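You operate a simulated robot arm through the tools that you are given. There is no shell and no other tool.

The job below is to be done with a simulated robot arm. You get a single attempt, and the scene is never put back.

## Task
Pull out the board, wipe the powder off with the orange pad and wax its middle with the cream pad.
Fine: powder first; wax from the orange tin; pads back; push the board in. Where these are worked on the way, their far stop is far enough and under half their travel is too little: pull-out board. A coat counts when it lies all over at full strength: go over it till it gets no stronger. What is to be rubbed or washed off counts as gone when no trace of it is left.

Only the result counts: the job must be done as asked and must still hold three seconds after the hand-in. Knocking over, shifting, dropping, spilling or breaking anything else fails it.

## Robot
A 7-joint arm with a two-finger parallel gripper, fixed in place. Base frame: the origin is on the floor under the middle of its stand, x ahead of it, y to its left, z up. Lengths are in mm, angles in degrees, forces in N, time in s.
With the tool pointing down near the work surface it reaches from about 360 to 780 mm from the base axis. Its first joint turns from -166.0 to 166.0 degrees. Payload 3.91 kg.
The tool frame sits at the grasp point between the pads (the TCP): z along the fingers, y along the line on which they close. The tips reach 30 mm beyond it. The gripper opens to 110 mm. The fingers are 20 mm wide and 10 mm thick; the gripper's body (48 by 112 mm) begins 55 mm behind the TCP.
Orientation is told as [roll, pitch, yaw] about the base's x, y, z axes, in that order, counted from this pose: with the fingers straight down and closing along the base's y, the tool's x points along the base's -x, its y along +y and its z along -z.

## Interface
- The arm moves only by the tool apply_moves. Its argument "series" is a list of rows, each a list of 7 numbers: the shift along the tool's x, y, z in mm, then the turn, a rotation vector about the tool's x, y, z in degrees, then the gripper command, from -1 (shut) to 1 (fully open), values between in proportion. In form: [[dx, dy, dz, ax, ay, az, fingers], ...]. A call has 1 to 20 rows; each row is the pose to reach, as a shift and turn from the pose commanded when the call began, along the tool's axes at that moment. Each row takes 0.2 s and may step no farther than 50 mm and 8.6 degrees from the row before; otherwise, or with a gripper value out of range, the whole call is refused. A pose out of reach is approached as far as the arm can. The call stops where the force on the tool passes 40 N (or 10 N more than at its start, if that is more) or the arm is blocked; 0.2 s more then pass. The fingers move at their own pace (about 153 mm/s each) and stop on an object; they squeeze with about 45 N. The grip force told is the motor's: it shows also when the fingers shut on nothing. Time passes only in rows, and 0.2 s behind the last, so rows that repeat a pose let the fingers close. The reply holds the time, the measured pose of the TCP, the force on the tool along the base axes, the opening and the grip force, in the units named above and with some noise, with the torque about the TCP (base axes, N m) and any sound that the robot's microphone picked up.
- Cameras (640 x 400 px; columns grow to the right, rows downward): "scene" is fixed at [220, -501.6, 1588.8]; the picture's right is [1.00, 0.00, 0.00], its down [0.00, -0.55, -0.84] and it looks along [-0.00, 0.84, -0.55] (base axes); focal length 330 px, centre (320, 200). "wrist" rides on the gripper at [77, 7, -114] in the tool frame; the picture's right is [-0.09, 1.00, 0.00], its down [-0.80, -0.07, -0.59] and it looks along [-0.59, -0.05, 0.80] (tool axes); focal length 270 px, centre (320, 200). There is no depth. A picture from a camera that has moved, and an enlarged one, comes with that camera's place and axes in the base frame and with its lens.
- grab_frame(camera): a new picture of that camera. The clock stands still meanwhile.
- raise_lower(by): slides the trunk up (or, below 0, down) by that many mm; the arm rides with it, the base frame stays. It gives what a move gives, with no picture.
- enlarge(camera, box): a new picture of the part [left, top, right, bottom] of that camera's present view, enlarged. The clock stands still meanwhile.
- close_job(): hands the job in; it is judged then, once.

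Places have to be worked out from the pictures, the camera data and where the tool is seen. Open the gripper and draw the arm clear of the work before you hand the job in, unless the task says otherwise.

The tools are called after "Emit:" as name(argument=value, ...) on one line, values as JSON. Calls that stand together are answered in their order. apply_moves: Moves the arm, as the interface text tells. Its arguments: {"type":"object","properties":{"series":{"type":"array","items":{"type":"array","items":{"type":"number"}}}},"required":["series"]} The other tools are called the same way: raise_lower (by) moves the trunk up or down; grab_frame (camera) takes a picture; enlarge (camera, box) takes an enlarged picture of a part of a camera's view; close_job () hands the job in.

At the start:

```text
clock: 0.0
position: [237.5, 473.7, 1153.0]
ee_rot: [0.0, -0.1, 0.0]
wrist_force: [0.2, -1.2, 0.8]
torque: [-0.02, 0.03, 0.01]
grip_width: 110.0
finger_force: 0.1
trunk travel left (down, up): [-575.0, 35.0]
```

scene: 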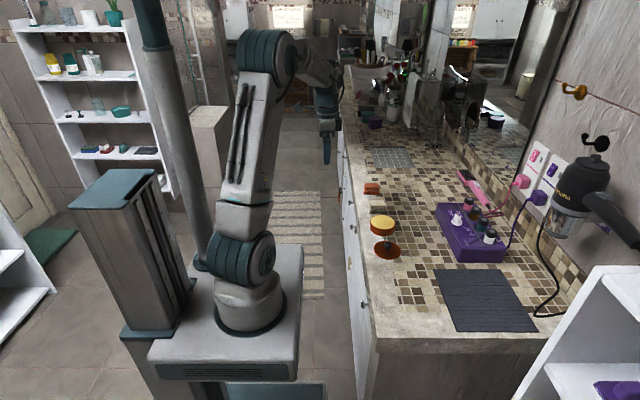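
wrist: 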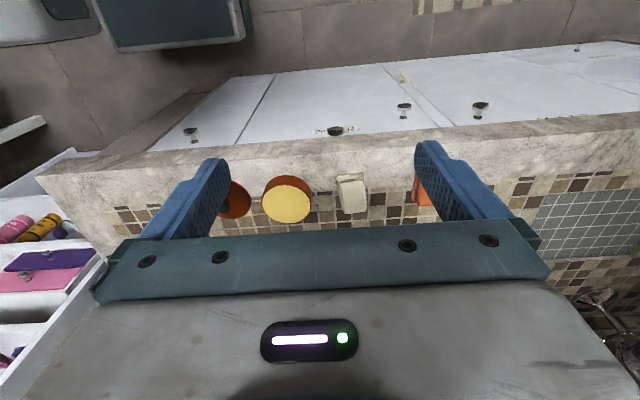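

I start by looking closely at the scene from both cameras to find the board, pads and tins.

Emit:
enlarge(camera="scene", box=[330, 140, 490, 300])

Emit:
enlarge(camera="wrist", box=[140, 60, 560, 260])

Emit:
enlarge(camera="scene", box=[310, 180, 450, 400])

```text
2.50 times, centred on (410, 220) of scene
camera zoom: at [220.0, -501.6, 1588.8], right [1.0, 0.0, 0.0], down [0.0, -0.55, -0.84], along [0.0, 0.84, -0.55], focal length 825 px, centre (95, 150)
```

zoom: 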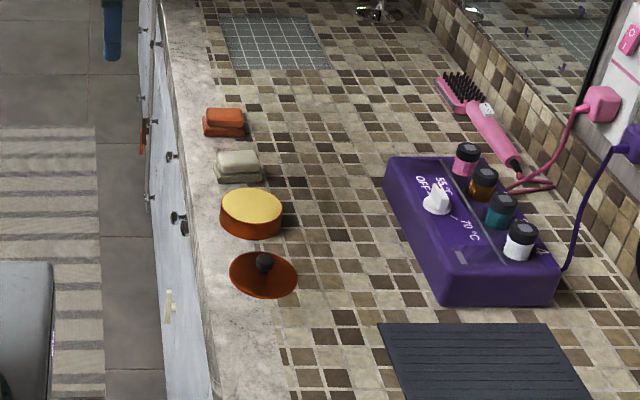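

```text
1.52 times, centred on (350, 160) of wrist
camera zoom: at [159.7, 478.9, 1266.9], right [0.09, 1.0, 0.0], down [0.8, -0.07, 0.59], along [0.59, -0.05, -0.8], focal length 412 px, centre (274, 261)
```

zoom: 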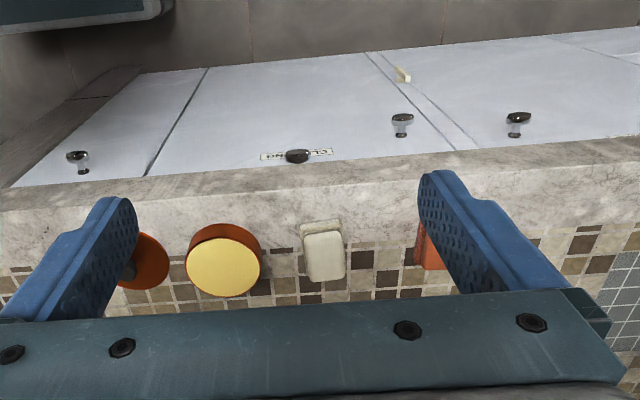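

```text
1.82 times, centred on (380, 290) of scene
camera zoom: at [220.0, -501.6, 1588.8], right [1.0, 0.0, 0.0], down [0.0, -0.55, -0.84], along [0.0, 0.84, -0.55], focal length 600 px, centre (211, 36)
```

zoom: 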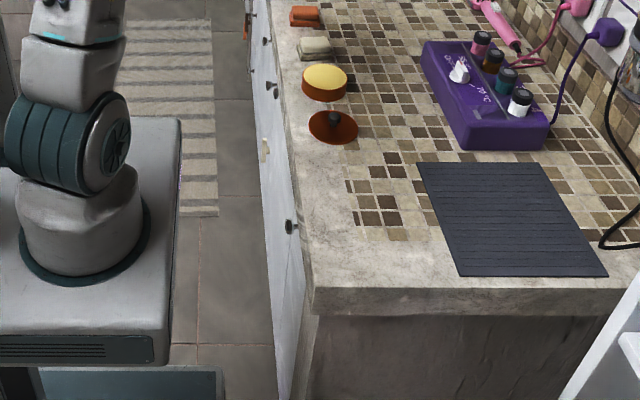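

The tin top triangulates to about (432, 398, 905), with pads along y beyond it and the cabinet front facing −x below. I tilt the wrist to look forward at the cabinet front.

Emit:
apply_moves(series=[[0, 0, 0, 0, -8, 0, 1], [10, 0, 10, 0, -16, 0, 1], [20, 0, 30, 0, -24, 0, 1], [30, 0, 60, 0, -32, 0, 1], [30, 0, 90, 0, -40, 0, 1], [30, 0, 120, 0, -40, 0, 1]])

Emit:
grab_frame(camera="wrist")

Emit:
grab_frame(camera="scene")

```text
clock: 1.4
position: [207.8, 472.7, 1033.5]
ee_rot: [0.1, -39.9, 0.0]
wrist_force: [-0.3, 0.9, -0.2]
torque: [0.03, 0.01, 0.0]
grip_width: 110.0
finger_force: 0.0
trunk travel left (down, up): [-575.0, 35.0]
```

```text
taken
camera wrist: at [74.5, 479.0, 1070.1], right [0.07, 1.0, 0.06], down [0.23, -0.07, 0.97], along [0.97, -0.05, -0.23], focal length 270 px, centre (320, 200)
```

wrist: 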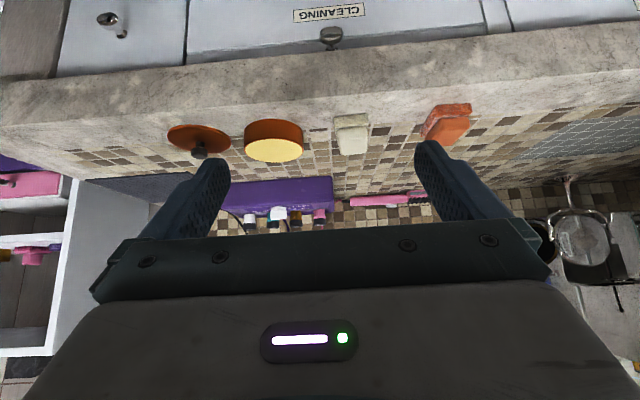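

```text
taken
```

scene: 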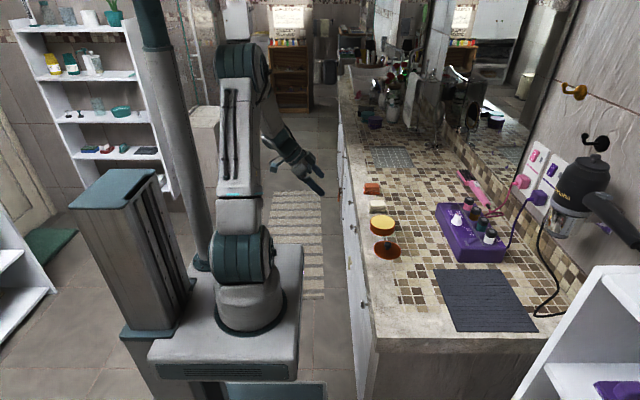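

The cabinet front has a panel labelled "CLEANING" right in front of the tin. I lower the trunk to view the whole front.

Emit:
raise_lower(by=-230)

Emit:
grab_frame(camera="wrist")

```text
clock: 3.8
position: [207.6, 472.1, 803.6]
ee_rot: [0.0, -40.0, 0.0]
wrist_force: [-0.7, -0.9, 1.1]
torque: [-0.01, 0.02, -0.01]
grip_width: 109.9
finger_force: 0.0
trunk travel left (down, up): [-345.0, 265.0]
```

```text
taken
camera wrist: at [74.4, 478.7, 840.8], right [0.07, 1.0, 0.06], down [0.23, -0.07, 0.97], along [0.97, -0.05, -0.24], focal length 270 px, centre (320, 200)
```

wrist: 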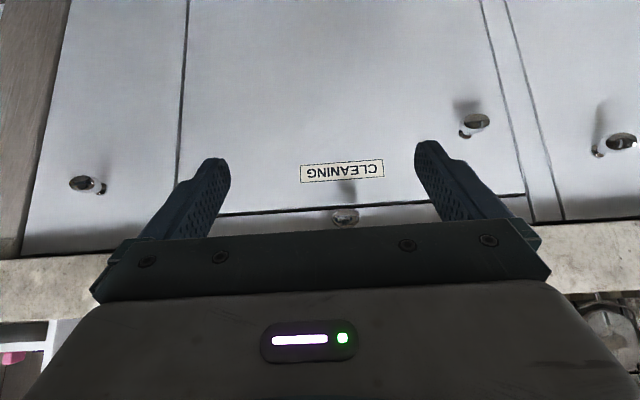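

The strip between the counter and the CLEANING door, with its own knob, looks like the pull-out board. I enlarge that part.

Emit:
enlarge(camera="wrist", box=[180, 120, 540, 260])

Emit:
enlarge(camera="scene", box=[330, 170, 410, 290])

```text
1.78 times, centred on (360, 190) of wrist
camera zoom: at [74.4, 478.7, 840.8], right [0.07, 1.0, 0.06], down [0.23, -0.07, 0.97], along [0.97, -0.05, -0.24], focal length 480 px, centre (249, 218)
```

zoom: 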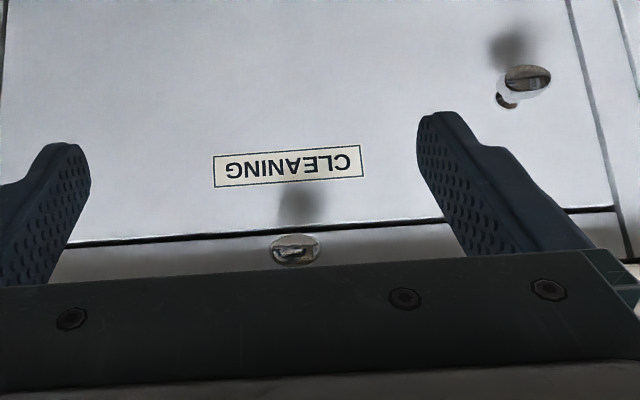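

```text
3.33 times, centred on (370, 230) of scene
camera zoom: at [220.0, -501.6, 1588.8], right [1.0, 0.0, 0.0], down [0.0, -0.55, -0.84], along [0.0, 0.84, -0.55], focal length 1100 px, centre (153, 100)
```

zoom: 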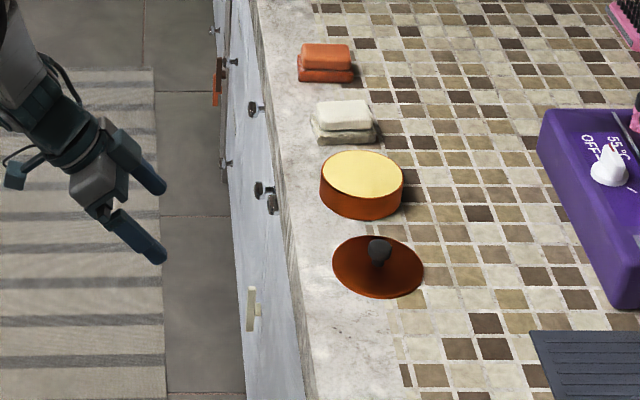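

I place the label/door face at x≈381, counter slab front at x≈364 (underside z≈811), and the board's knob at about (359, 490, 791). I turn the fingers horizontal in front of the knob, at a safe distance.

Emit:
apply_moves(series=[[-5, 3, 6, 0, -8, 0, 0.2], [-10, 6, 12, 0, -16, 0, 0.2], [-15, 9, 18, 0, -24, 0, 0.2], [-20, 12, 24, 0, -32, 0, 0.2], [-25, 15, 30, 0, -40, 0, 0.2], [-30, 17, 36, 0, -48, 0, 0.2], [-32, 17.9, 43.3, 0, -50, 0, 0.2], [-32, 17.9, 43.3, 0, -50, 0, 0.2]])

Emit:
grab_frame(camera="wrist")

Emit:
grab_frame(camera="scene")

```text
clock: 5.6
position: [258.6, 490.9, 791.8]
ee_rot: [171.7, -89.8, -171.9]
wrist_force: [0.4, -0.3, 0.1]
torque: [0.04, 0.03, 0.01]
grip_width: 66.0
finger_force: 0.1
trunk travel left (down, up): [-345.0, 265.0]
```

```text
taken
camera wrist: at [144.8, 496.7, 712.5], right [0.0, 1.0, 0.09], down [-0.6, -0.07, 0.8], along [0.8, -0.05, 0.59], focal length 270 px, centre (320, 200)
```

wrist: 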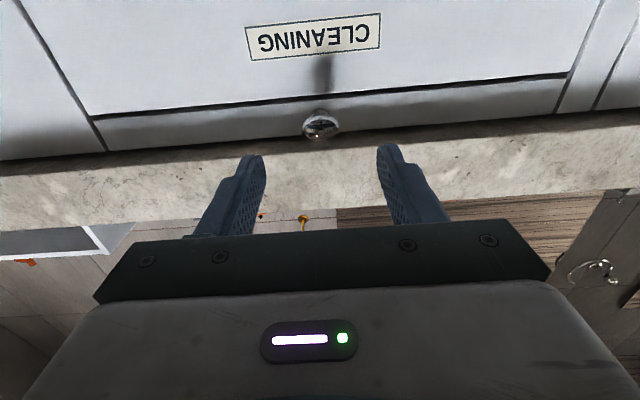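

```text
taken
```

scene: 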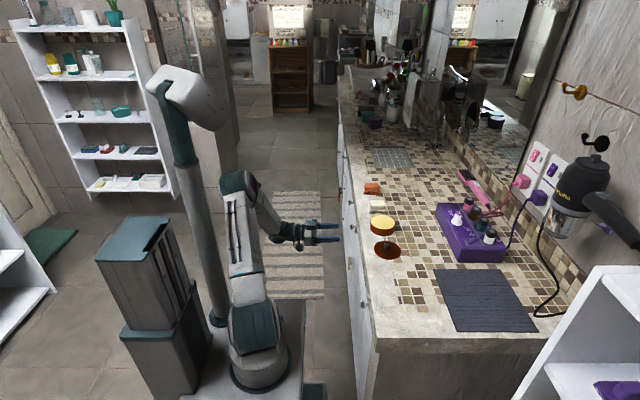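

The knob shows at about (359, 490, 794), well aligned. I advance to x≈345 and close on the knob.

Emit:
apply_moves(series=[[-1, 0, 40, 0, 0, 0, 0.2], [-2, -0.5, 70, 0, 0, 0, 0.2], [-2, -0.5, 86, 0, 0, 0, 0.2], [-2, -0.5, 86, 0, 0, 0, -1], [-2, -0.5, 86, 0, 0, 0, -1], [-2, -0.5, 86, 0, 0, 0, -1]])

Emit:
grab_frame(camera="wrist")

```text
clock: 7.0
position: [345.2, 491.1, 792.1]
ee_rot: [-51.5, -90.0, 51.4]
wrist_force: [2.3, 5.7, -0.5]
torque: [0.11, 0.31, 0.1]
grip_width: 33.3
finger_force: 44.8
trunk travel left (down, up): [-345.0, 265.0]
```

```text
taken
camera wrist: at [230.4, 496.4, 714.7], right [0.0, 1.0, 0.09], down [-0.59, -0.07, 0.8], along [0.8, -0.05, 0.59], focal length 270 px, centre (320, 200)
```

wrist: 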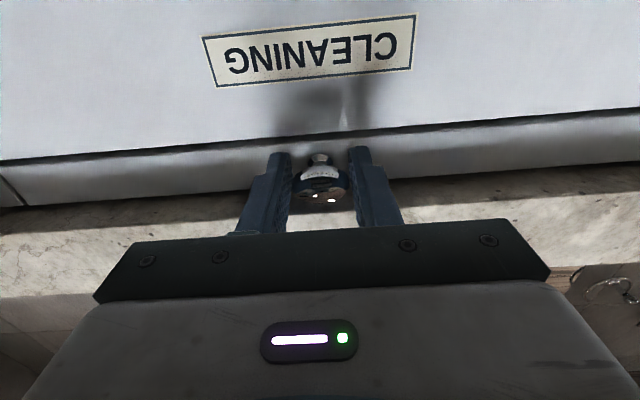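

The knob is gripped at 33 mm width. I pull straight back along −x by 100 mm.

Emit:
apply_moves(series=[[0, 0, -10, 0, 0, 0, -1], [0, 0, -25, 0, 0, 0, -1], [0, 0, -40, 0, 0, 0, -1], [0, 0, -55, 0, 0, 0, -1], [0, 0, -70, 0, 0, 0, -1], [0, 0, -85, 0, 0, 0, -1], [0, 0, -100, 0, 0, 0, -1]])

Emit:
grab_frame(camera="scene")

```text
clock: 8.6
position: [245.3, 491.6, 791.1]
ee_rot: [-69.2, -89.8, 69.2]
wrist_force: [-0.5, 0.1, -3.3]
torque: [0.02, -1.02, -0.01]
grip_width: 33.5
finger_force: 45.3
trunk travel left (down, up): [-345.0, 265.0]
```

```text
taken
```

scene: 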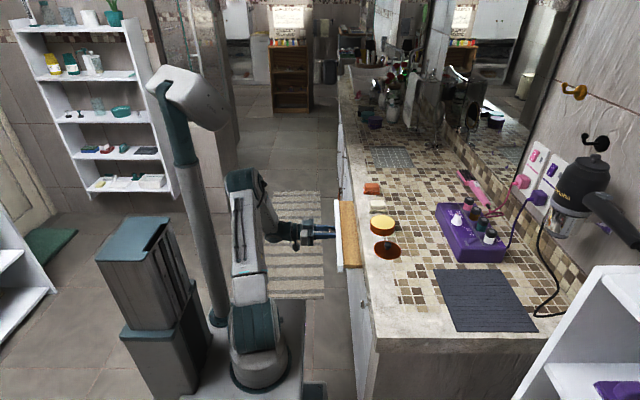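

The board slides out freely (wooden surface now showing). I continue pulling until the end stop.

Emit:
apply_moves(series=[[0, 0, -12, 0, 0, 0, -1], [0, 0, -24, 0, 0, 0, -1], [0, 0, -36, 0, 0, 0, -1], [0, 0, -48, 0, 0, 0, -1], [0, 0, -60, 0, 0, 0, -1], [0, 0, -72, 0, 0, 0, -1], [0, 0, -84, 0, 0, 0, -1], [0, 0, -96, 0, 0, 0, -1], [0, 0, -108, 0, 0, 0, -1], [0, 0, -120, 0, 0, 0, -1]])

Emit:
grab_frame(camera="scene")

```text
clock: 10.8
position: [126.5, 490.8, 791.7]
ee_rot: [-65.5, -89.9, 65.5]
wrist_force: [1.2, -0.9, -8.4]
torque: [0.14, -0.16, -0.23]
grip_width: 33.3
finger_force: 45.0
trunk travel left (down, up): [-345.0, 265.0]
```

```text
taken
```

scene: 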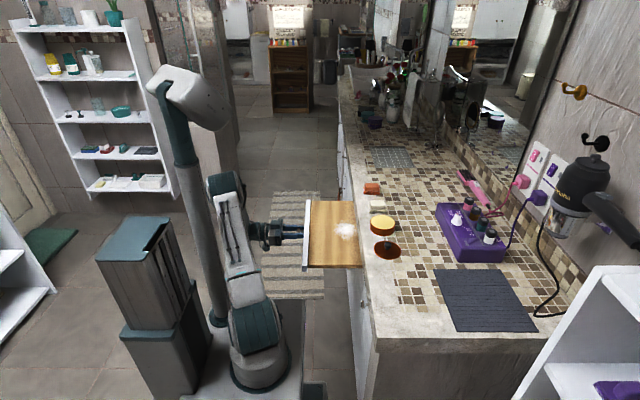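

White powder now shows near the slab edge. I keep pulling toward the stop.

Emit:
apply_moves(series=[[0, 0, -10, 0, 0, 0, -1], [0, 0, -20, 0, 0, 0, -1], [0, 0, -30, 0, 0, 0, -1], [0, 0, -40, 0, 0, 0, -1], [0, 0, -50, 0, 0, 0, -1], [0, 0, -60, 0, 0, 0, -1], [0, 0, -70, 0, 0, 0, -1], [0, 0, -80, 0, 0, 0, -1]])

Emit:
grab_frame(camera="scene")

```text
clock: 12.0
position: [111.6, 490.8, 793.5]
ee_rot: [13.2, -88.9, -16.7]
wrist_force: [0.9, 12.7, -17.7]
torque: [-0.08, 0.32, 0.83]
grip_width: 33.1
finger_force: 44.5
trunk travel left (down, up): [-345.0, 265.0]
stopped in row 5: the force on the tool passed its limit at 41 N (the readings are from after the stop); the commanded pose is now the measured one
```

```text
taken
```

scene: 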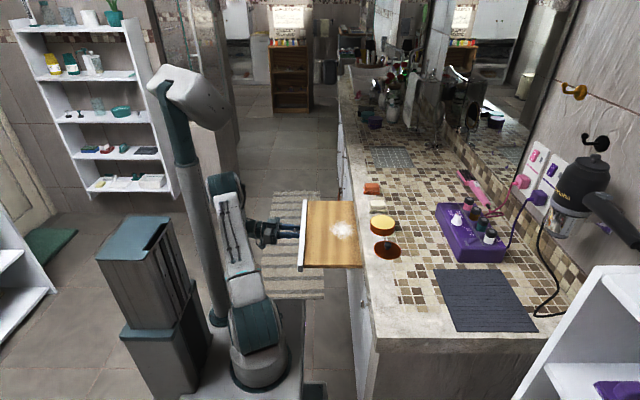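

The board hit its far stop (about 234 mm travel, knob now near x≈125). I release, back off, and lift clear.

Emit:
apply_moves(series=[[0, 0, 0, 0, 0, 0, 0.3], [0, 0, 0, 0, 0, 0, 0.3], [0, 0, -15, 0, 0, 0, 0.3], [0, 0, -30, 0, 0, 0, 0.3], [0, 0, -45, 0, 0, 0, 0.3]])

Emit:
raise_lower(by=230)

Emit:
grab_frame(camera="scene")

```text
clock: 13.4
position: [104.6, 491.9, 804.6]
ee_rot: [45.3, -87.9, -53.5]
wrist_force: [-0.3, 0.3, -0.2]
torque: [-0.01, 0.03, 0.0]
grip_width: 71.5
finger_force: 0.1
trunk travel left (down, up): [-345.0, 265.0]
stopped in row 5: the arm was blocked; the commanded pose is now the measured one
```

```text
clock: 15.8
position: [102.8, 490.6, 1034.6]
ee_rot: [44.1, -88.0, -52.3]
wrist_force: [0.1, 0.9, -0.3]
torque: [0.04, 0.0, -0.01]
grip_width: 71.5
finger_force: 0.0
trunk travel left (down, up): [-575.0, 35.0]
```

```text
taken
```

scene: 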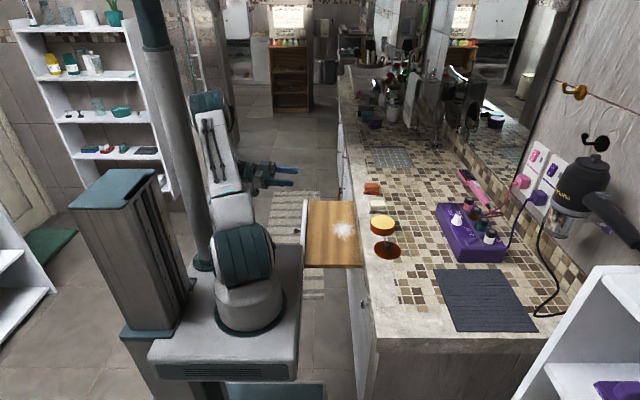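

The arm itself reached its limit near x≈105, so the board is at ~234 mm out (most of it exposed). I turn the gripper back to point straight down and move to view the board from above.

Emit:
apply_moves(series=[[-5.2, 0.44, 8, -0.44, 7.4, -0.62, 0.3], [-10.4, 0.88, 16, -0.88, 14.7, -1.25, 0.3], [-15.6, 1.3, 24, -1.31, 22.1, -1.87, 0.3], [-20.8, 1.8, 32, -1.75, 29.5, -2.5, 0.3], [-26, 2.2, 40, -2.19, 36.8, -3.12, 0.3], [-31.2, 2.6, 48, -2.62, 44.2, -3.75, 0.3], [-36.4, 3.1, 56, -3.06, 51.6, -4.37, 0.3], [-41.6, 3.5, 64, -3.5, 58.9, -5, 0.3], [-46.8, 4, 72, -3.94, 66.3, -5.62, 0.3], [-52, 4.4, 80, -4.37, 73.7, -6.25, 0.3], [-57.2, 4.8, 88, -4.8, 81, -6.87, 0.3], [-62.2, 5.3, 95.8, -5.25, 88.4, -7.5, 0.3]])

Emit:
grab_frame(camera="wrist")

```text
clock: 18.4
position: [199.6, 483.4, 1095.0]
ee_rot: [0.1, 0.0, 0.3]
wrist_force: [-0.1, -0.2, -0.1]
torque: [0.0, 0.03, 0.03]
grip_width: 71.4
finger_force: 0.1
trunk travel left (down, up): [-575.0, 35.0]
```

```text
taken
camera wrist: at [122.0, 487.2, 1208.9], right [0.08, 1.0, 0.0], down [0.8, -0.07, 0.59], along [0.59, -0.05, -0.8], focal length 270 px, centre (320, 200)
```

wrist: 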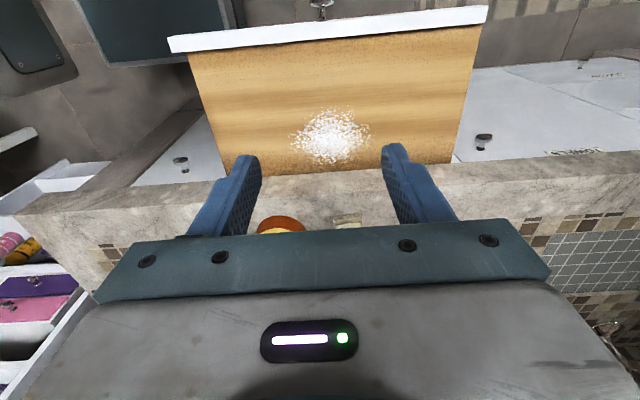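

The view is clean now: the powder patch sits in the middle of the board. I enlarge for details.

Emit:
enlarge(camera="wrist", box=[240, 70, 440, 195])

Emit:
enlarge(camera="scene", box=[280, 170, 440, 280])

```text
3.20 times, centred on (340, 132) of wrist
camera zoom: at [122.0, 487.2, 1208.9], right [0.08, 1.0, 0.0], down [0.8, -0.07, 0.59], along [0.59, -0.05, -0.8], focal length 865 px, centre (256, 416)
```

zoom: 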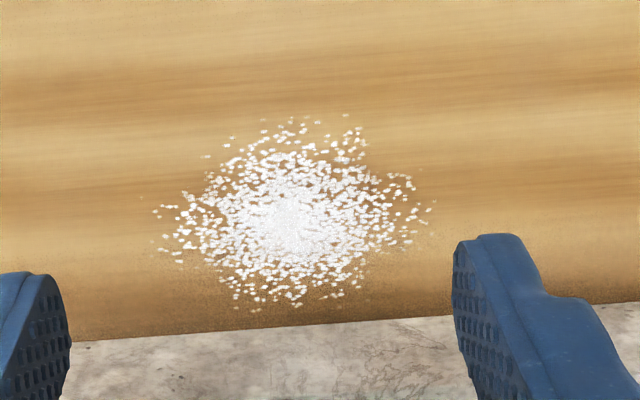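

```text
3.64 times, centred on (360, 225) of scene
camera zoom: at [220.0, -501.6, 1588.8], right [1.0, 0.0, 0.0], down [0.0, -0.55, -0.84], along [0.0, 0.84, -0.55], focal length 1200 px, centre (174, 109)
```

zoom: 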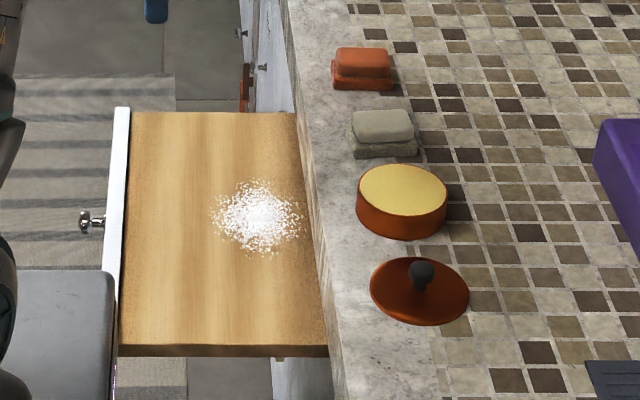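

The powder centres near (297, 490) with roughly ±50 × ±70 mm spread. Next I shift the wrist camera over the counter to measure the pads and tin precisely.

Emit:
apply_moves(series=[[-40, -5, 0, 0, 0, 0, 1], [-80, -10, 0, 0, 0, 0, 1], [-120, -14, 0, 0, 0, 0, 1], [-120, -14, 0, 0, 0, 0, 1]])

Emit:
grab_frame(camera="wrist")

Emit:
enlarge(camera="wrist", box=[220, 60, 480, 200])

```text
clock: 19.4
position: [318.9, 469.1, 1093.5]
ee_rot: [0.1, -0.1, 0.3]
wrist_force: [-0.1, -0.3, -0.5]
torque: [0.01, 0.01, -0.01]
grip_width: 110.0
finger_force: 0.1
trunk travel left (down, up): [-575.0, 35.0]
```

```text
taken
camera wrist: at [241.7, 474.2, 1208.1], right [0.08, 1.0, 0.0], down [0.8, -0.07, 0.6], along [0.59, -0.05, -0.8], focal length 270 px, centre (320, 200)
```

wrist: 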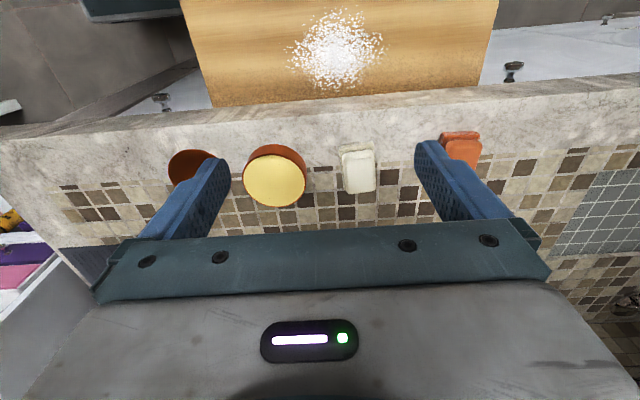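

```text
2.46 times, centred on (350, 130) of wrist
camera zoom: at [241.7, 474.2, 1208.1], right [0.08, 1.0, 0.0], down [0.8, -0.07, 0.6], along [0.59, -0.05, -0.8], focal length 665 px, centre (246, 372)
```

zoom: 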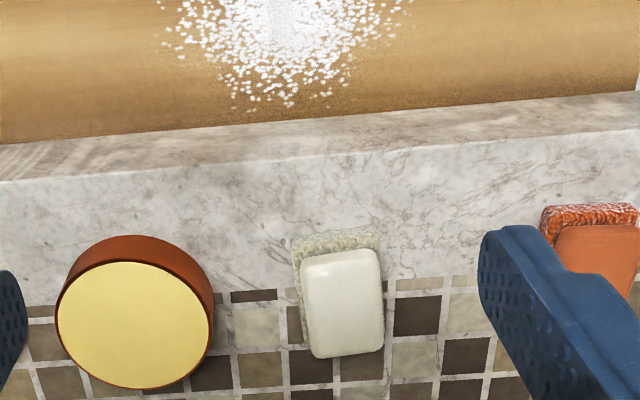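

The cream pad sits near (434, 512) and the orange one near (428, 655), both long along x with a smooth grip block on top. I move above the orange pad's side to measure it.

Emit:
apply_moves(series=[[0, 45, 0, 0, 0, 0, 1], [0, 90, 10, 0, 0, 0, 1], [0, 135, 25, 0, 0, 0, 1], [0, 170, 40, 0, 0, 0, 1], [0, 170, 40, 0, 0, 0, 1]])

Emit:
grab_frame(camera="wrist")

Emit:
enlarge(camera="wrist", box=[200, 60, 440, 210])

```text
clock: 20.6
position: [317.1, 639.9, 1056.2]
ee_rot: [0.0, -0.1, 0.2]
wrist_force: [-0.6, 0.0, -0.2]
torque: [0.0, -0.04, 0.0]
grip_width: 110.2
finger_force: 0.0
trunk travel left (down, up): [-575.0, 35.0]
```

```text
taken
camera wrist: at [239.3, 644.7, 1170.0], right [0.08, 1.0, 0.0], down [0.8, -0.07, 0.6], along [0.59, -0.05, -0.8], focal length 270 px, centre (320, 200)
```

wrist: 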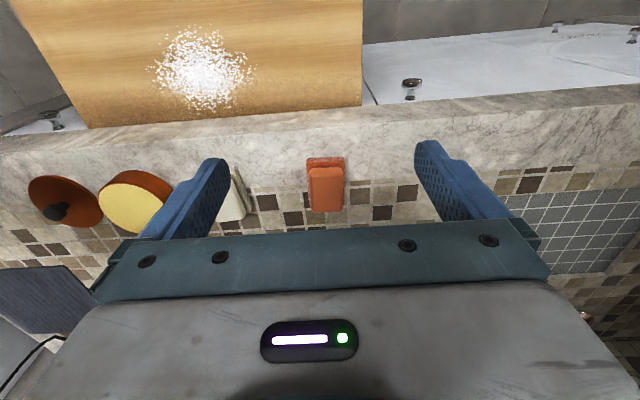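

```text
2.67 times, centred on (320, 135) of wrist
camera zoom: at [239.3, 644.7, 1170.0], right [0.08, 1.0, 0.0], down [0.8, -0.07, 0.6], along [0.59, -0.05, -0.8], focal length 721 px, centre (320, 373)
```

zoom: 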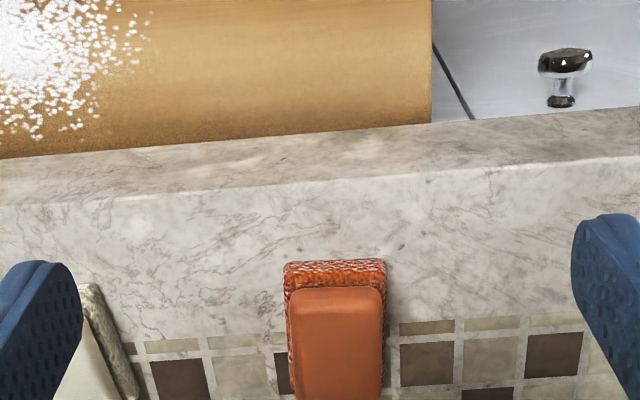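

The orange pad's grip block is at about (431, 636), axis-aligned, ~46 mm wide in y. I go above it and look again.

Emit:
apply_moves(series=[[-40, -1, 20, 0, 0, 0, 1], [-80, -3, 50, 0, 0, 0, 1], [-114, -4, 80, 0, 0, 0, 1], [-114, -4, 96, 0, 0, 0, 1], [-114, -4, 96, 0, 0, 0, 1]])

Emit:
grab_frame(camera="wrist")

Emit:
enlarge(camera="scene", box=[300, 150, 440, 240])

```text
clock: 21.8
position: [430.2, 631.8, 958.9]
ee_rot: [0.0, -0.1, 0.2]
wrist_force: [-0.7, -0.3, 0.6]
torque: [0.04, 0.02, 0.0]
grip_width: 110.0
finger_force: 0.0
out of reach, approached as far as the arm can: row 3, 4, 5
trunk travel left (down, up): [-575.0, 35.0]
```

```text
taken
camera wrist: at [352.3, 637.0, 1072.6], right [0.08, 1.0, 0.0], down [0.8, -0.07, 0.6], along [0.59, -0.05, -0.8], focal length 270 px, centre (320, 200)
```

wrist: 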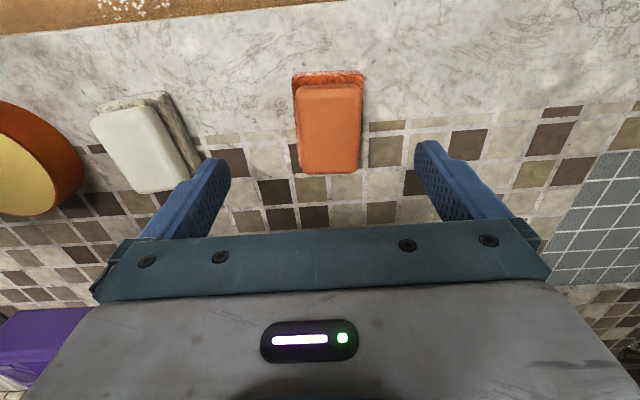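

```text
4.44 times, centred on (370, 195) of scene
camera zoom: at [220.0, -501.6, 1588.8], right [1.0, 0.0, 0.0], down [0.0, -0.55, -0.84], along [0.0, 0.84, -0.55], focal length 1467 px, centre (98, 222)
```

zoom: 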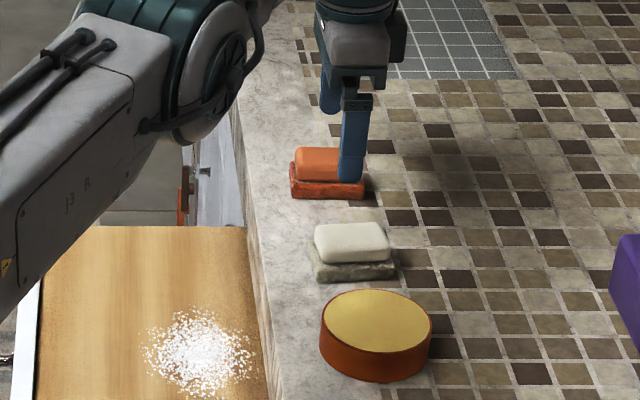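

The pad's grip centre is about (428, 640); this trunk height limits reach. I raise the arm and drop the trunk equally to gain reach.

Emit:
apply_moves(series=[[0, 0, -40, 0, 0, 0, 1], [0, 0, -80, 0, 0, 0, 1], [0, 0, -120, 0, 0, 0, 1], [0, 0, -160, 0, 0, 0, 1], [0, 0, -160, 0, 0, 0, 1]])

Emit:
raise_lower(by=-160)

Emit:
apply_moves(series=[[2, 8, 0, 0, 0, 0, 1], [2, 8, 0, 0, 0, 0, 1]])

Emit:
grab_frame(camera="wrist")

```text
clock: 23.0
position: [420.6, 613.9, 1104.1]
ee_rot: [0.0, -0.1, 0.3]
wrist_force: [0.2, 0.2, -0.7]
torque: [-0.02, 0.04, 0.0]
grip_width: 109.8
finger_force: 0.0
out of reach, approached as far as the arm can: row 2, 3, 4, 5
trunk travel left (down, up): [-575.0, 35.0]
```

```text
clock: 24.8
position: [418.9, 614.9, 945.1]
ee_rot: [0.0, -0.1, 0.2]
wrist_force: [0.3, -0.6, -0.8]
torque: [-0.03, 0.03, 0.02]
grip_width: 110.1
finger_force: 0.1
trunk travel left (down, up): [-415.0, 195.0]
```

```text
clock: 25.4
position: [414.9, 617.3, 943.3]
ee_rot: [0.1, -0.1, 0.3]
wrist_force: [0.2, -0.4, 0.0]
torque: [0.01, 0.01, 0.03]
grip_width: 110.1
finger_force: 0.0
out of reach, approached as far as the arm can: row 1, 2
trunk travel left (down, up): [-415.0, 195.0]
```

```text
taken
camera wrist: at [336.6, 622.5, 1057.3], right [0.08, 1.0, 0.0], down [0.8, -0.07, 0.6], along [0.59, -0.05, -0.8], focal length 270 px, centre (320, 200)
```

wrist: 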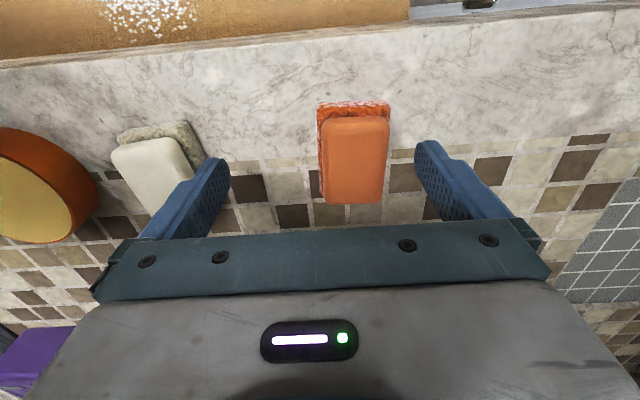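

Reach shrinks when the arm is high relative to the trunk, so the trunk should be at its top instead. I raise the trunk fully, then descend beside the pad (fingers straddling it).

Emit:
raise_lower(by=195)

Emit:
apply_moves(series=[[0, 0, 45, 0, 0, 0, 1], [0, 0, 90, 0, 0, 0, 1], [0, 0, 135, 0, 0, 0, 1], [0, 0, 175, 0, 0, 0, 1], [0, 0, 200, 0, 0, 0, 1], [0, 0, 215, 0, 0, 0, 1], [0, 0, 215, 0, 0, 0, 1]])

Emit:
grab_frame(camera="wrist")

```text
clock: 27.6
position: [414.2, 617.6, 1138.3]
ee_rot: [0.0, -0.1, 0.3]
wrist_force: [-0.2, 0.8, -0.5]
torque: [0.02, 0.01, 0.02]
grip_width: 109.9
finger_force: 0.1
trunk travel left (down, up): [-610.0, 0.0]
```

```text
clock: 29.1
position: [414.9, 617.1, 921.5]
ee_rot: [0.0, 0.0, 0.3]
wrist_force: [1.1, -1.0, -0.1]
torque: [-0.03, 0.0, -0.01]
grip_width: 109.9
finger_force: 0.2
trunk travel left (down, up): [-610.0, 0.0]
```

```text
taken
camera wrist: at [337.2, 622.6, 1037.2], right [0.08, 1.0, 0.0], down [0.8, -0.07, 0.6], along [0.59, -0.05, -0.8], focal length 270 px, centre (320, 200)
```

wrist: 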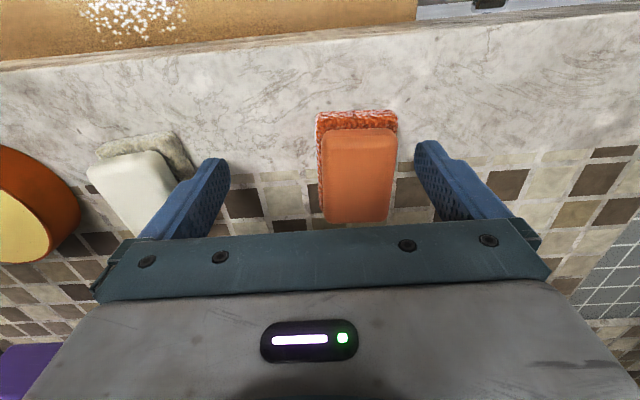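

I check the vertical relation between fingertips, pad and counter with enlarged views before closing.

Emit:
apply_moves(series=[[-4, 12, 0, 0, 0, 0, 1], [-8, 23, 0, 0, 0, 0, 1], [-8, 23, 0, 0, 0, 0, 1]])

Emit:
enlarge(camera="scene", box=[340, 160, 410, 210])

Emit:
enlarge(camera="wrist", box=[210, 90, 450, 240])

```text
clock: 29.9
position: [421.4, 637.7, 923.0]
ee_rot: [0.0, -0.1, 0.4]
wrist_force: [0.0, 0.4, -0.1]
torque: [0.03, 0.01, -0.01]
grip_width: 109.9
finger_force: 0.1
out of reach, approached as far as the arm can: row 2
trunk travel left (down, up): [-610.0, 0.0]
```

```text
8.00 times, centred on (375, 185) of scene
camera zoom: at [220.0, -501.6, 1588.8], right [1.0, 0.0, 0.0], down [0.0, -0.55, -0.84], along [0.0, 0.84, -0.55], focal length 2641 px, centre (-120, 320)
```

zoom: 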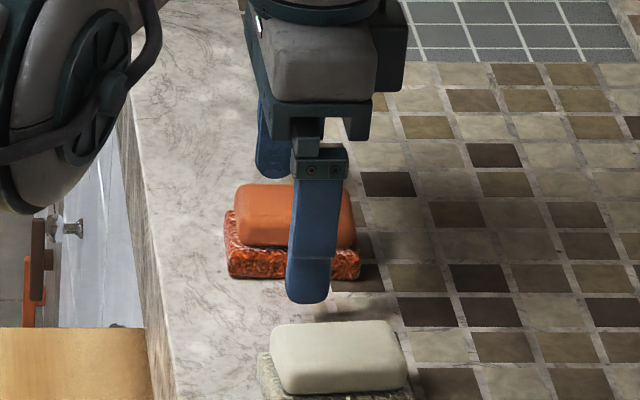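

```text
2.67 times, centred on (330, 165) of wrist
camera zoom: at [343.7, 643.5, 1037.7], right [0.08, 1.0, 0.0], down [0.8, -0.07, 0.6], along [0.59, -0.05, -0.8], focal length 721 px, centre (293, 293)
```

zoom: 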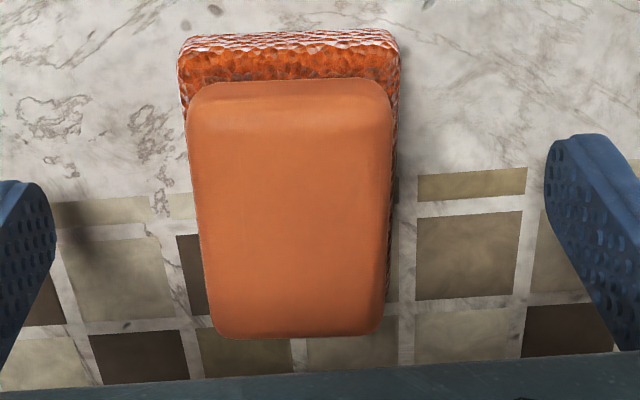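

The counter top is at z≈881, pad base up to ~897 and the grip block to ~917, centred at (420, 639). I raise 4 mm so the tips grip only the block, and close.

Emit:
apply_moves(series=[[0, 1, -4, 0, 0, 0, 1], [0, 1, -4, 0, 0, 0, 0.2], [0, 1, -4, 0, 0, 0, -0.2], [0, 1, -4, 0, 0, 0, -1], [0, 1, -4, 0, 0, 0, -1], [0, 1, -4, 0, 0, 0, -1]])

Emit:
enlarge(camera="wrist", box=[210, 90, 450, 240])

Emit:
enlarge(camera="scene", box=[340, 160, 410, 210])

```text
clock: 31.4
position: [421.5, 639.5, 928.5]
ee_rot: [0.1, -0.2, 0.3]
wrist_force: [-0.5, 0.0, 0.0]
torque: [0.0, 0.03, -0.01]
grip_width: 39.0
finger_force: 44.8
out of reach, approached as far as the arm can: row 1, 2, 3, 4, 5, 6
trunk travel left (down, up): [-610.0, 0.0]
```

```text
2.67 times, centred on (330, 165) of wrist
camera zoom: at [343.4, 644.0, 1041.6], right [0.08, 1.0, 0.0], down [0.8, -0.07, 0.6], along [0.59, -0.05, -0.8], focal length 721 px, centre (293, 293)
```

zoom: 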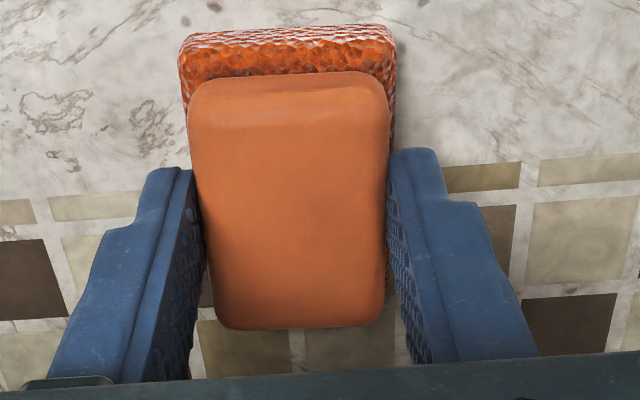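

```text
8.00 times, centred on (375, 185) of scene
camera zoom: at [220.0, -501.6, 1588.8], right [1.0, 0.0, 0.0], down [0.0, -0.55, -0.84], along [0.0, 0.84, -0.55], focal length 2641 px, centre (-120, 320)
```

zoom: 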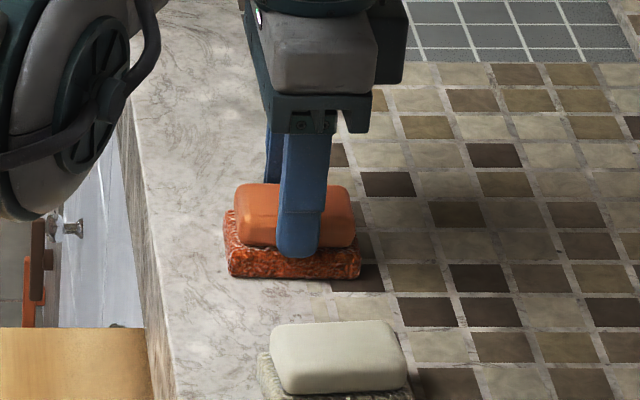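

The orange pad is held at 39 mm width with the grasp pose (421.5, 639.5, 928.5) recorded for its return. I lift it inward and carry it toward the board.

Emit:
apply_moves(series=[[1, -1, -8, 0, 0, 0, -1], [4, -6, -25, 0, 0, 0, -1], [12, -15, -45, 0, 0, 0, -1], [25, -28, -60, 0, 0, 0, -1], [45, -45, -65, 0, 0, 0, -1], [75, -65, -65, 0, 0, 0, -1], [105, -90, -60, 0, 0, 0, -1], [125, -120, -50, 0, 0, 0, -1], [130, -145, -35, 0, 0, 0, -1], [130, -150, -10, 0, 0, 0, -1], [130, -150, -10, 0, 0, 0, -1]])

Emit:
grab_frame(camera="wrist")

Emit:
enlarge(camera="scene", box=[290, 150, 430, 280])

```text
clock: 33.8
position: [291.1, 488.4, 936.9]
ee_rot: [0.0, -0.1, 0.3]
wrist_force: [-0.2, 0.0, 0.1]
torque: [-0.01, 0.02, 0.02]
grip_width: 38.6
finger_force: 44.9
trunk travel left (down, up): [-610.0, 0.0]
```

```text
taken
camera wrist: at [213.9, 492.8, 1051.0], right [0.08, 1.0, 0.0], down [0.8, -0.07, 0.6], along [0.59, -0.05, -0.8], focal length 270 px, centre (320, 200)
```

wrist: 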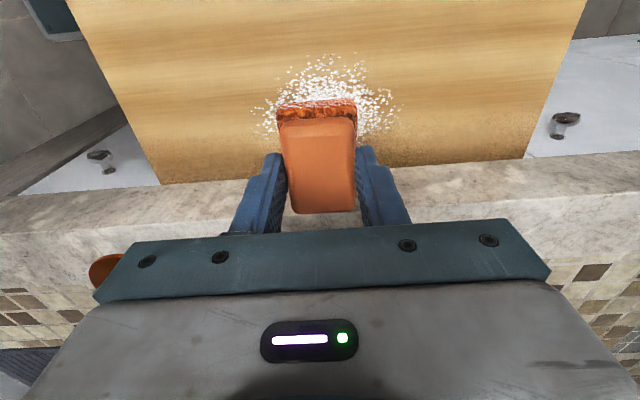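

```text
3.08 times, centred on (360, 215) of scene
camera zoom: at [220.0, -501.6, 1588.8], right [1.0, 0.0, 0.0], down [0.0, -0.55, -0.84], along [0.0, 0.84, -0.55], focal length 1016 px, centre (197, 154)
```

zoom: 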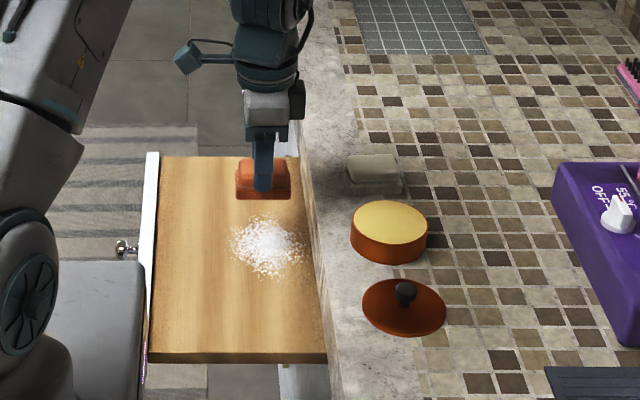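

The pad hangs directly over the powder. I descend to just above the board, then feel for contact in small steps.

Emit:
apply_moves(series=[[-3, 1, 30, 0, 0, 0, -1], [-6, 2, 55, 0, 0, 0, -1], [-6, 2, 70, 0, 0, 0, -1], [-6, 2, 74, 0, 0, 0, -1], [-6, 2, 74, 0, 0, 0, -1]])

Emit:
enlarge(camera="scene", box=[320, 190, 380, 250])

```text
clock: 35.0
position: [297.9, 490.4, 862.8]
ee_rot: [0.2, -0.1, 0.2]
wrist_force: [-0.4, 0.3, -0.9]
torque: [0.01, -0.03, -0.04]
grip_width: 38.2
finger_force: 45.1
trunk travel left (down, up): [-610.0, 0.0]
```

```text
6.67 times, centred on (350, 220) of scene
camera zoom: at [220.0, -501.6, 1588.8], right [1.0, 0.0, 0.0], down [0.0, -0.55, -0.84], along [0.0, 0.84, -0.55], focal length 2201 px, centre (120, 67)
```

zoom: 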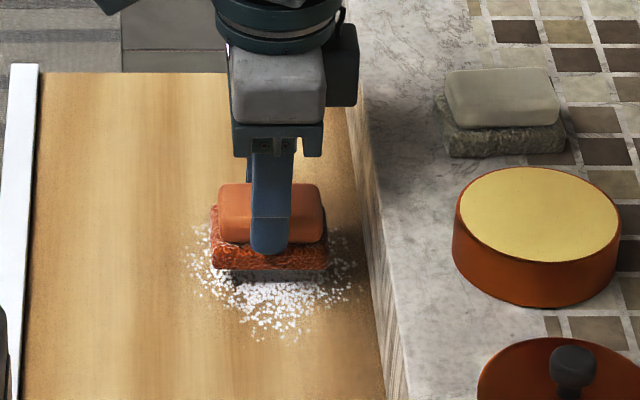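

The pad hovers a few mm above the board. I step down gently.

Emit:
apply_moves(series=[[0, 0, 1.5, 0, 0, 0, -1], [0, 0, 3, 0, 0, 0, -1], [0, 0, 4.5, 0, 0, 0, -1], [0, 0, 4.5, 0, 0, 0, -1]])

```text
clock: 36.0
position: [298.3, 490.0, 859.0]
ee_rot: [0.0, -0.1, 0.2]
wrist_force: [-0.2, -0.8, -1.4]
torque: [0.05, 0.0, 0.02]
grip_width: 38.7
finger_force: 44.6
trunk travel left (down, up): [-610.0, 0.0]
```

No contact yet at TCP z≈859; I keep stepping down.

Emit:
apply_moves(series=[[0, 0, 1.5, 0, 0, 0, -1], [0, 0, 3, 0, 0, 0, -1], [0, 0, 4.5, 0, 0, 0, -1], [0, 0, 4.5, 0, 0, 0, -1]])

```text
clock: 37.0
position: [298.2, 490.5, 854.3]
ee_rot: [-0.1, -0.1, 0.3]
wrist_force: [-1.0, -0.6, 0.1]
torque: [-0.01, 0.01, 0.01]
grip_width: 38.5
finger_force: 44.4
trunk travel left (down, up): [-610.0, 0.0]
```

Still free at 854; continuing down in small steps.

Emit:
apply_moves(series=[[0, 0, 1.5, 0, 0, 0, -1], [0, 0, 3, 0, 0, 0, -1], [0, 0, 4, 0, 0, 0, -1], [0, 0, 4, 0, 0, 0, -1]])

Emit:
enlarge(camera="scene", box=[320, 190, 380, 250])

```text
clock: 38.0
position: [298.1, 491.0, 849.3]
ee_rot: [0.0, -0.1, 0.3]
wrist_force: [-0.2, -0.7, 0.0]
torque: [-0.01, 0.01, -0.03]
grip_width: 38.5
finger_force: 45.4
trunk travel left (down, up): [-610.0, 0.0]
```

```text
6.67 times, centred on (350, 220) of scene
camera zoom: at [220.0, -501.6, 1588.8], right [1.0, 0.0, 0.0], down [0.0, -0.55, -0.84], along [0.0, 0.84, -0.55], focal length 2201 px, centre (120, 67)
```

zoom: 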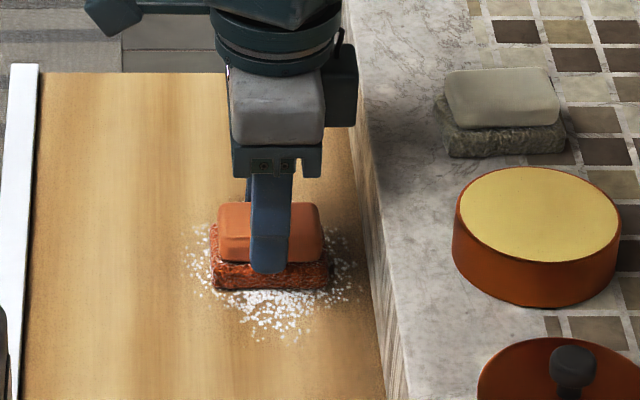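

The gap is nearly closed; I go further down to find the contact force.

Emit:
apply_moves(series=[[0, 0, 1, 0, 0, 0, -1], [0, 0, 2, 0, 0, 0, -1], [0, 0, 3, 0, 0, 0, -1], [0, 0, 3, 0, 0, 0, -1]])

```text
clock: 39.0
position: [297.3, 490.8, 848.8]
ee_rot: [0.3, -0.2, 0.2]
wrist_force: [-0.8, -1.1, 19.5]
torque: [-0.21, 0.12, 0.01]
grip_width: 38.5
finger_force: 44.9
trunk travel left (down, up): [-610.0, 0.0]
```

Contact is at TCP z≈849 (19.5 N now). I ease off slightly and stroke along y (across the slide direction, so the board won't move).

Emit:
apply_moves(series=[[0, 0, -0.8, 0, 0, 0, -1], [0, 15, -0.8, 0, 0, 0, -1], [0, 30, -0.8, 0, 0, 0, -1], [0, 45, -0.8, 0, 0, 0, -1], [0, 60, -0.8, 0, 0, 0, -1], [0, 75, -0.8, 0, 0, 0, -1], [0, 85, -0.8, 0, 0, 0, -1], [0, 65, -0.8, 0, 0, 0, -1], [0, 45, -0.8, 0, 0, 0, -1], [0, 25, -0.8, 0, 0, 0, -1], [0, 5, -0.8, 0, 0, 0, -1], [0, -15, -0.8, 0, 0, 0, -1], [0, -35, -0.8, 0, 0, 0, -1], [0, -55, -0.8, 0, 0, 0, -1], [0, -75, -0.8, 0, 0, 0, -1], [0, -85, -0.8, 0, 0, 0, -1], [0, -60, -0.8, 0, 0, 0, -1], [0, -35, -0.8, 0, 0, 0, -1], [0, -15, -0.8, 0, 0, 0, -1], [0, 0, -0.8, 0, 0, 0, -1]])

Emit:
enlarge(camera="scene", box=[300, 190, 380, 270])

Emit:
grab_frame(camera="wrist")

```text
clock: 43.1
position: [297.6, 488.7, 848.3]
ee_rot: [0.1, -0.1, 0.2]
wrist_force: [-0.6, -8.0, 19.2]
torque: [-0.41, -0.06, -0.04]
grip_width: 38.6
finger_force: 45.3
trunk travel left (down, up): [-610.0, 0.0]
```

```text
5.00 times, centred on (340, 230) of scene
camera zoom: at [220.0, -501.6, 1588.8], right [1.0, 0.0, 0.0], down [0.0, -0.55, -0.84], along [0.0, 0.84, -0.55], focal length 1651 px, centre (220, 50)
```

zoom: 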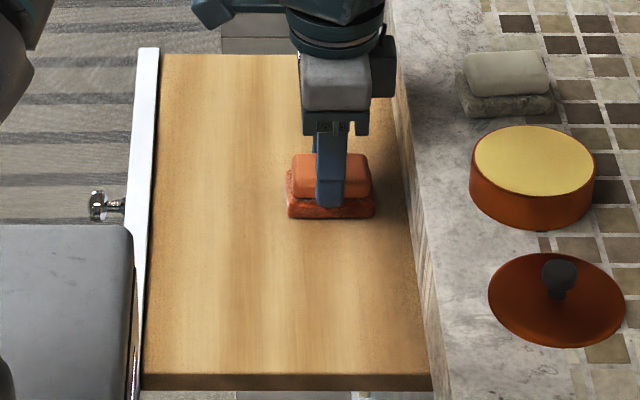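

```text
taken
camera wrist: at [219.1, 494.2, 962.9], right [0.08, 1.0, 0.0], down [0.8, -0.07, 0.6], along [0.59, -0.05, -0.8], focal length 270 px, centre (320, 200)
```

wrist: 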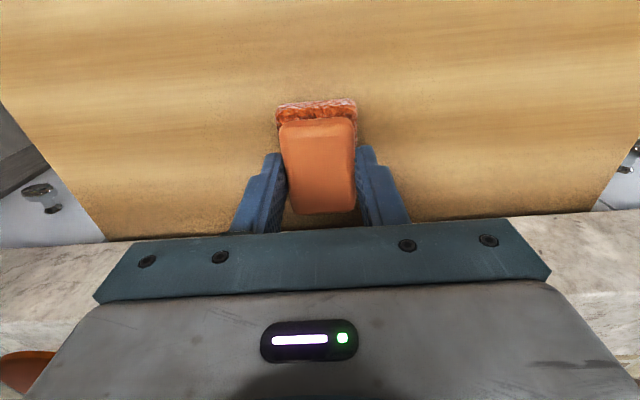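

The middle line is clean already. I go over the neighbouring lines too (x≈270, then x≈320) so no trace is left.

Emit:
apply_moves(series=[[0, 0, -10, 0, 0, 0, -1], [13, 40, -10, 0, 0, 0, -1], [27, 80, -10, 0, 0, 0, -1], [27, 80, -0.3, 0, 0, 0, -1], [27, 60, -0.3, 0, 0, 0, -1], [27, 40, -0.3, 0, 0, 0, -1], [27, 20, -0.3, 0, 0, 0, -1], [27, 0, -0.3, 0, 0, 0, -1], [27, -20, -0.3, 0, 0, 0, -1], [27, -40, -0.3, 0, 0, 0, -1], [27, -60, -0.3, 0, 0, 0, -1], [27, -80, -0.3, 0, 0, 0, -1], [27, -60, -0.3, 0, 0, 0, -1], [27, -40, -0.3, 0, 0, 0, -1], [27, -20, -0.3, 0, 0, 0, -1], [27, 0, -0.3, 0, 0, 0, -1], [27, 20, -0.3, 0, 0, 0, -1], [27, 40, -0.3, 0, 0, 0, -1], [27, 60, -0.3, 0, 0, 0, -1], [27, 80, -0.3, 0, 0, 0, -1]])

```text
clock: 47.4
position: [271.5, 571.5, 848.3]
ee_rot: [0.1, 0.0, 0.2]
wrist_force: [0.1, -2.4, 6.3]
torque: [-0.11, 0.05, 0.03]
grip_width: 38.6
finger_force: 44.8
trunk travel left (down, up): [-610.0, 0.0]
```

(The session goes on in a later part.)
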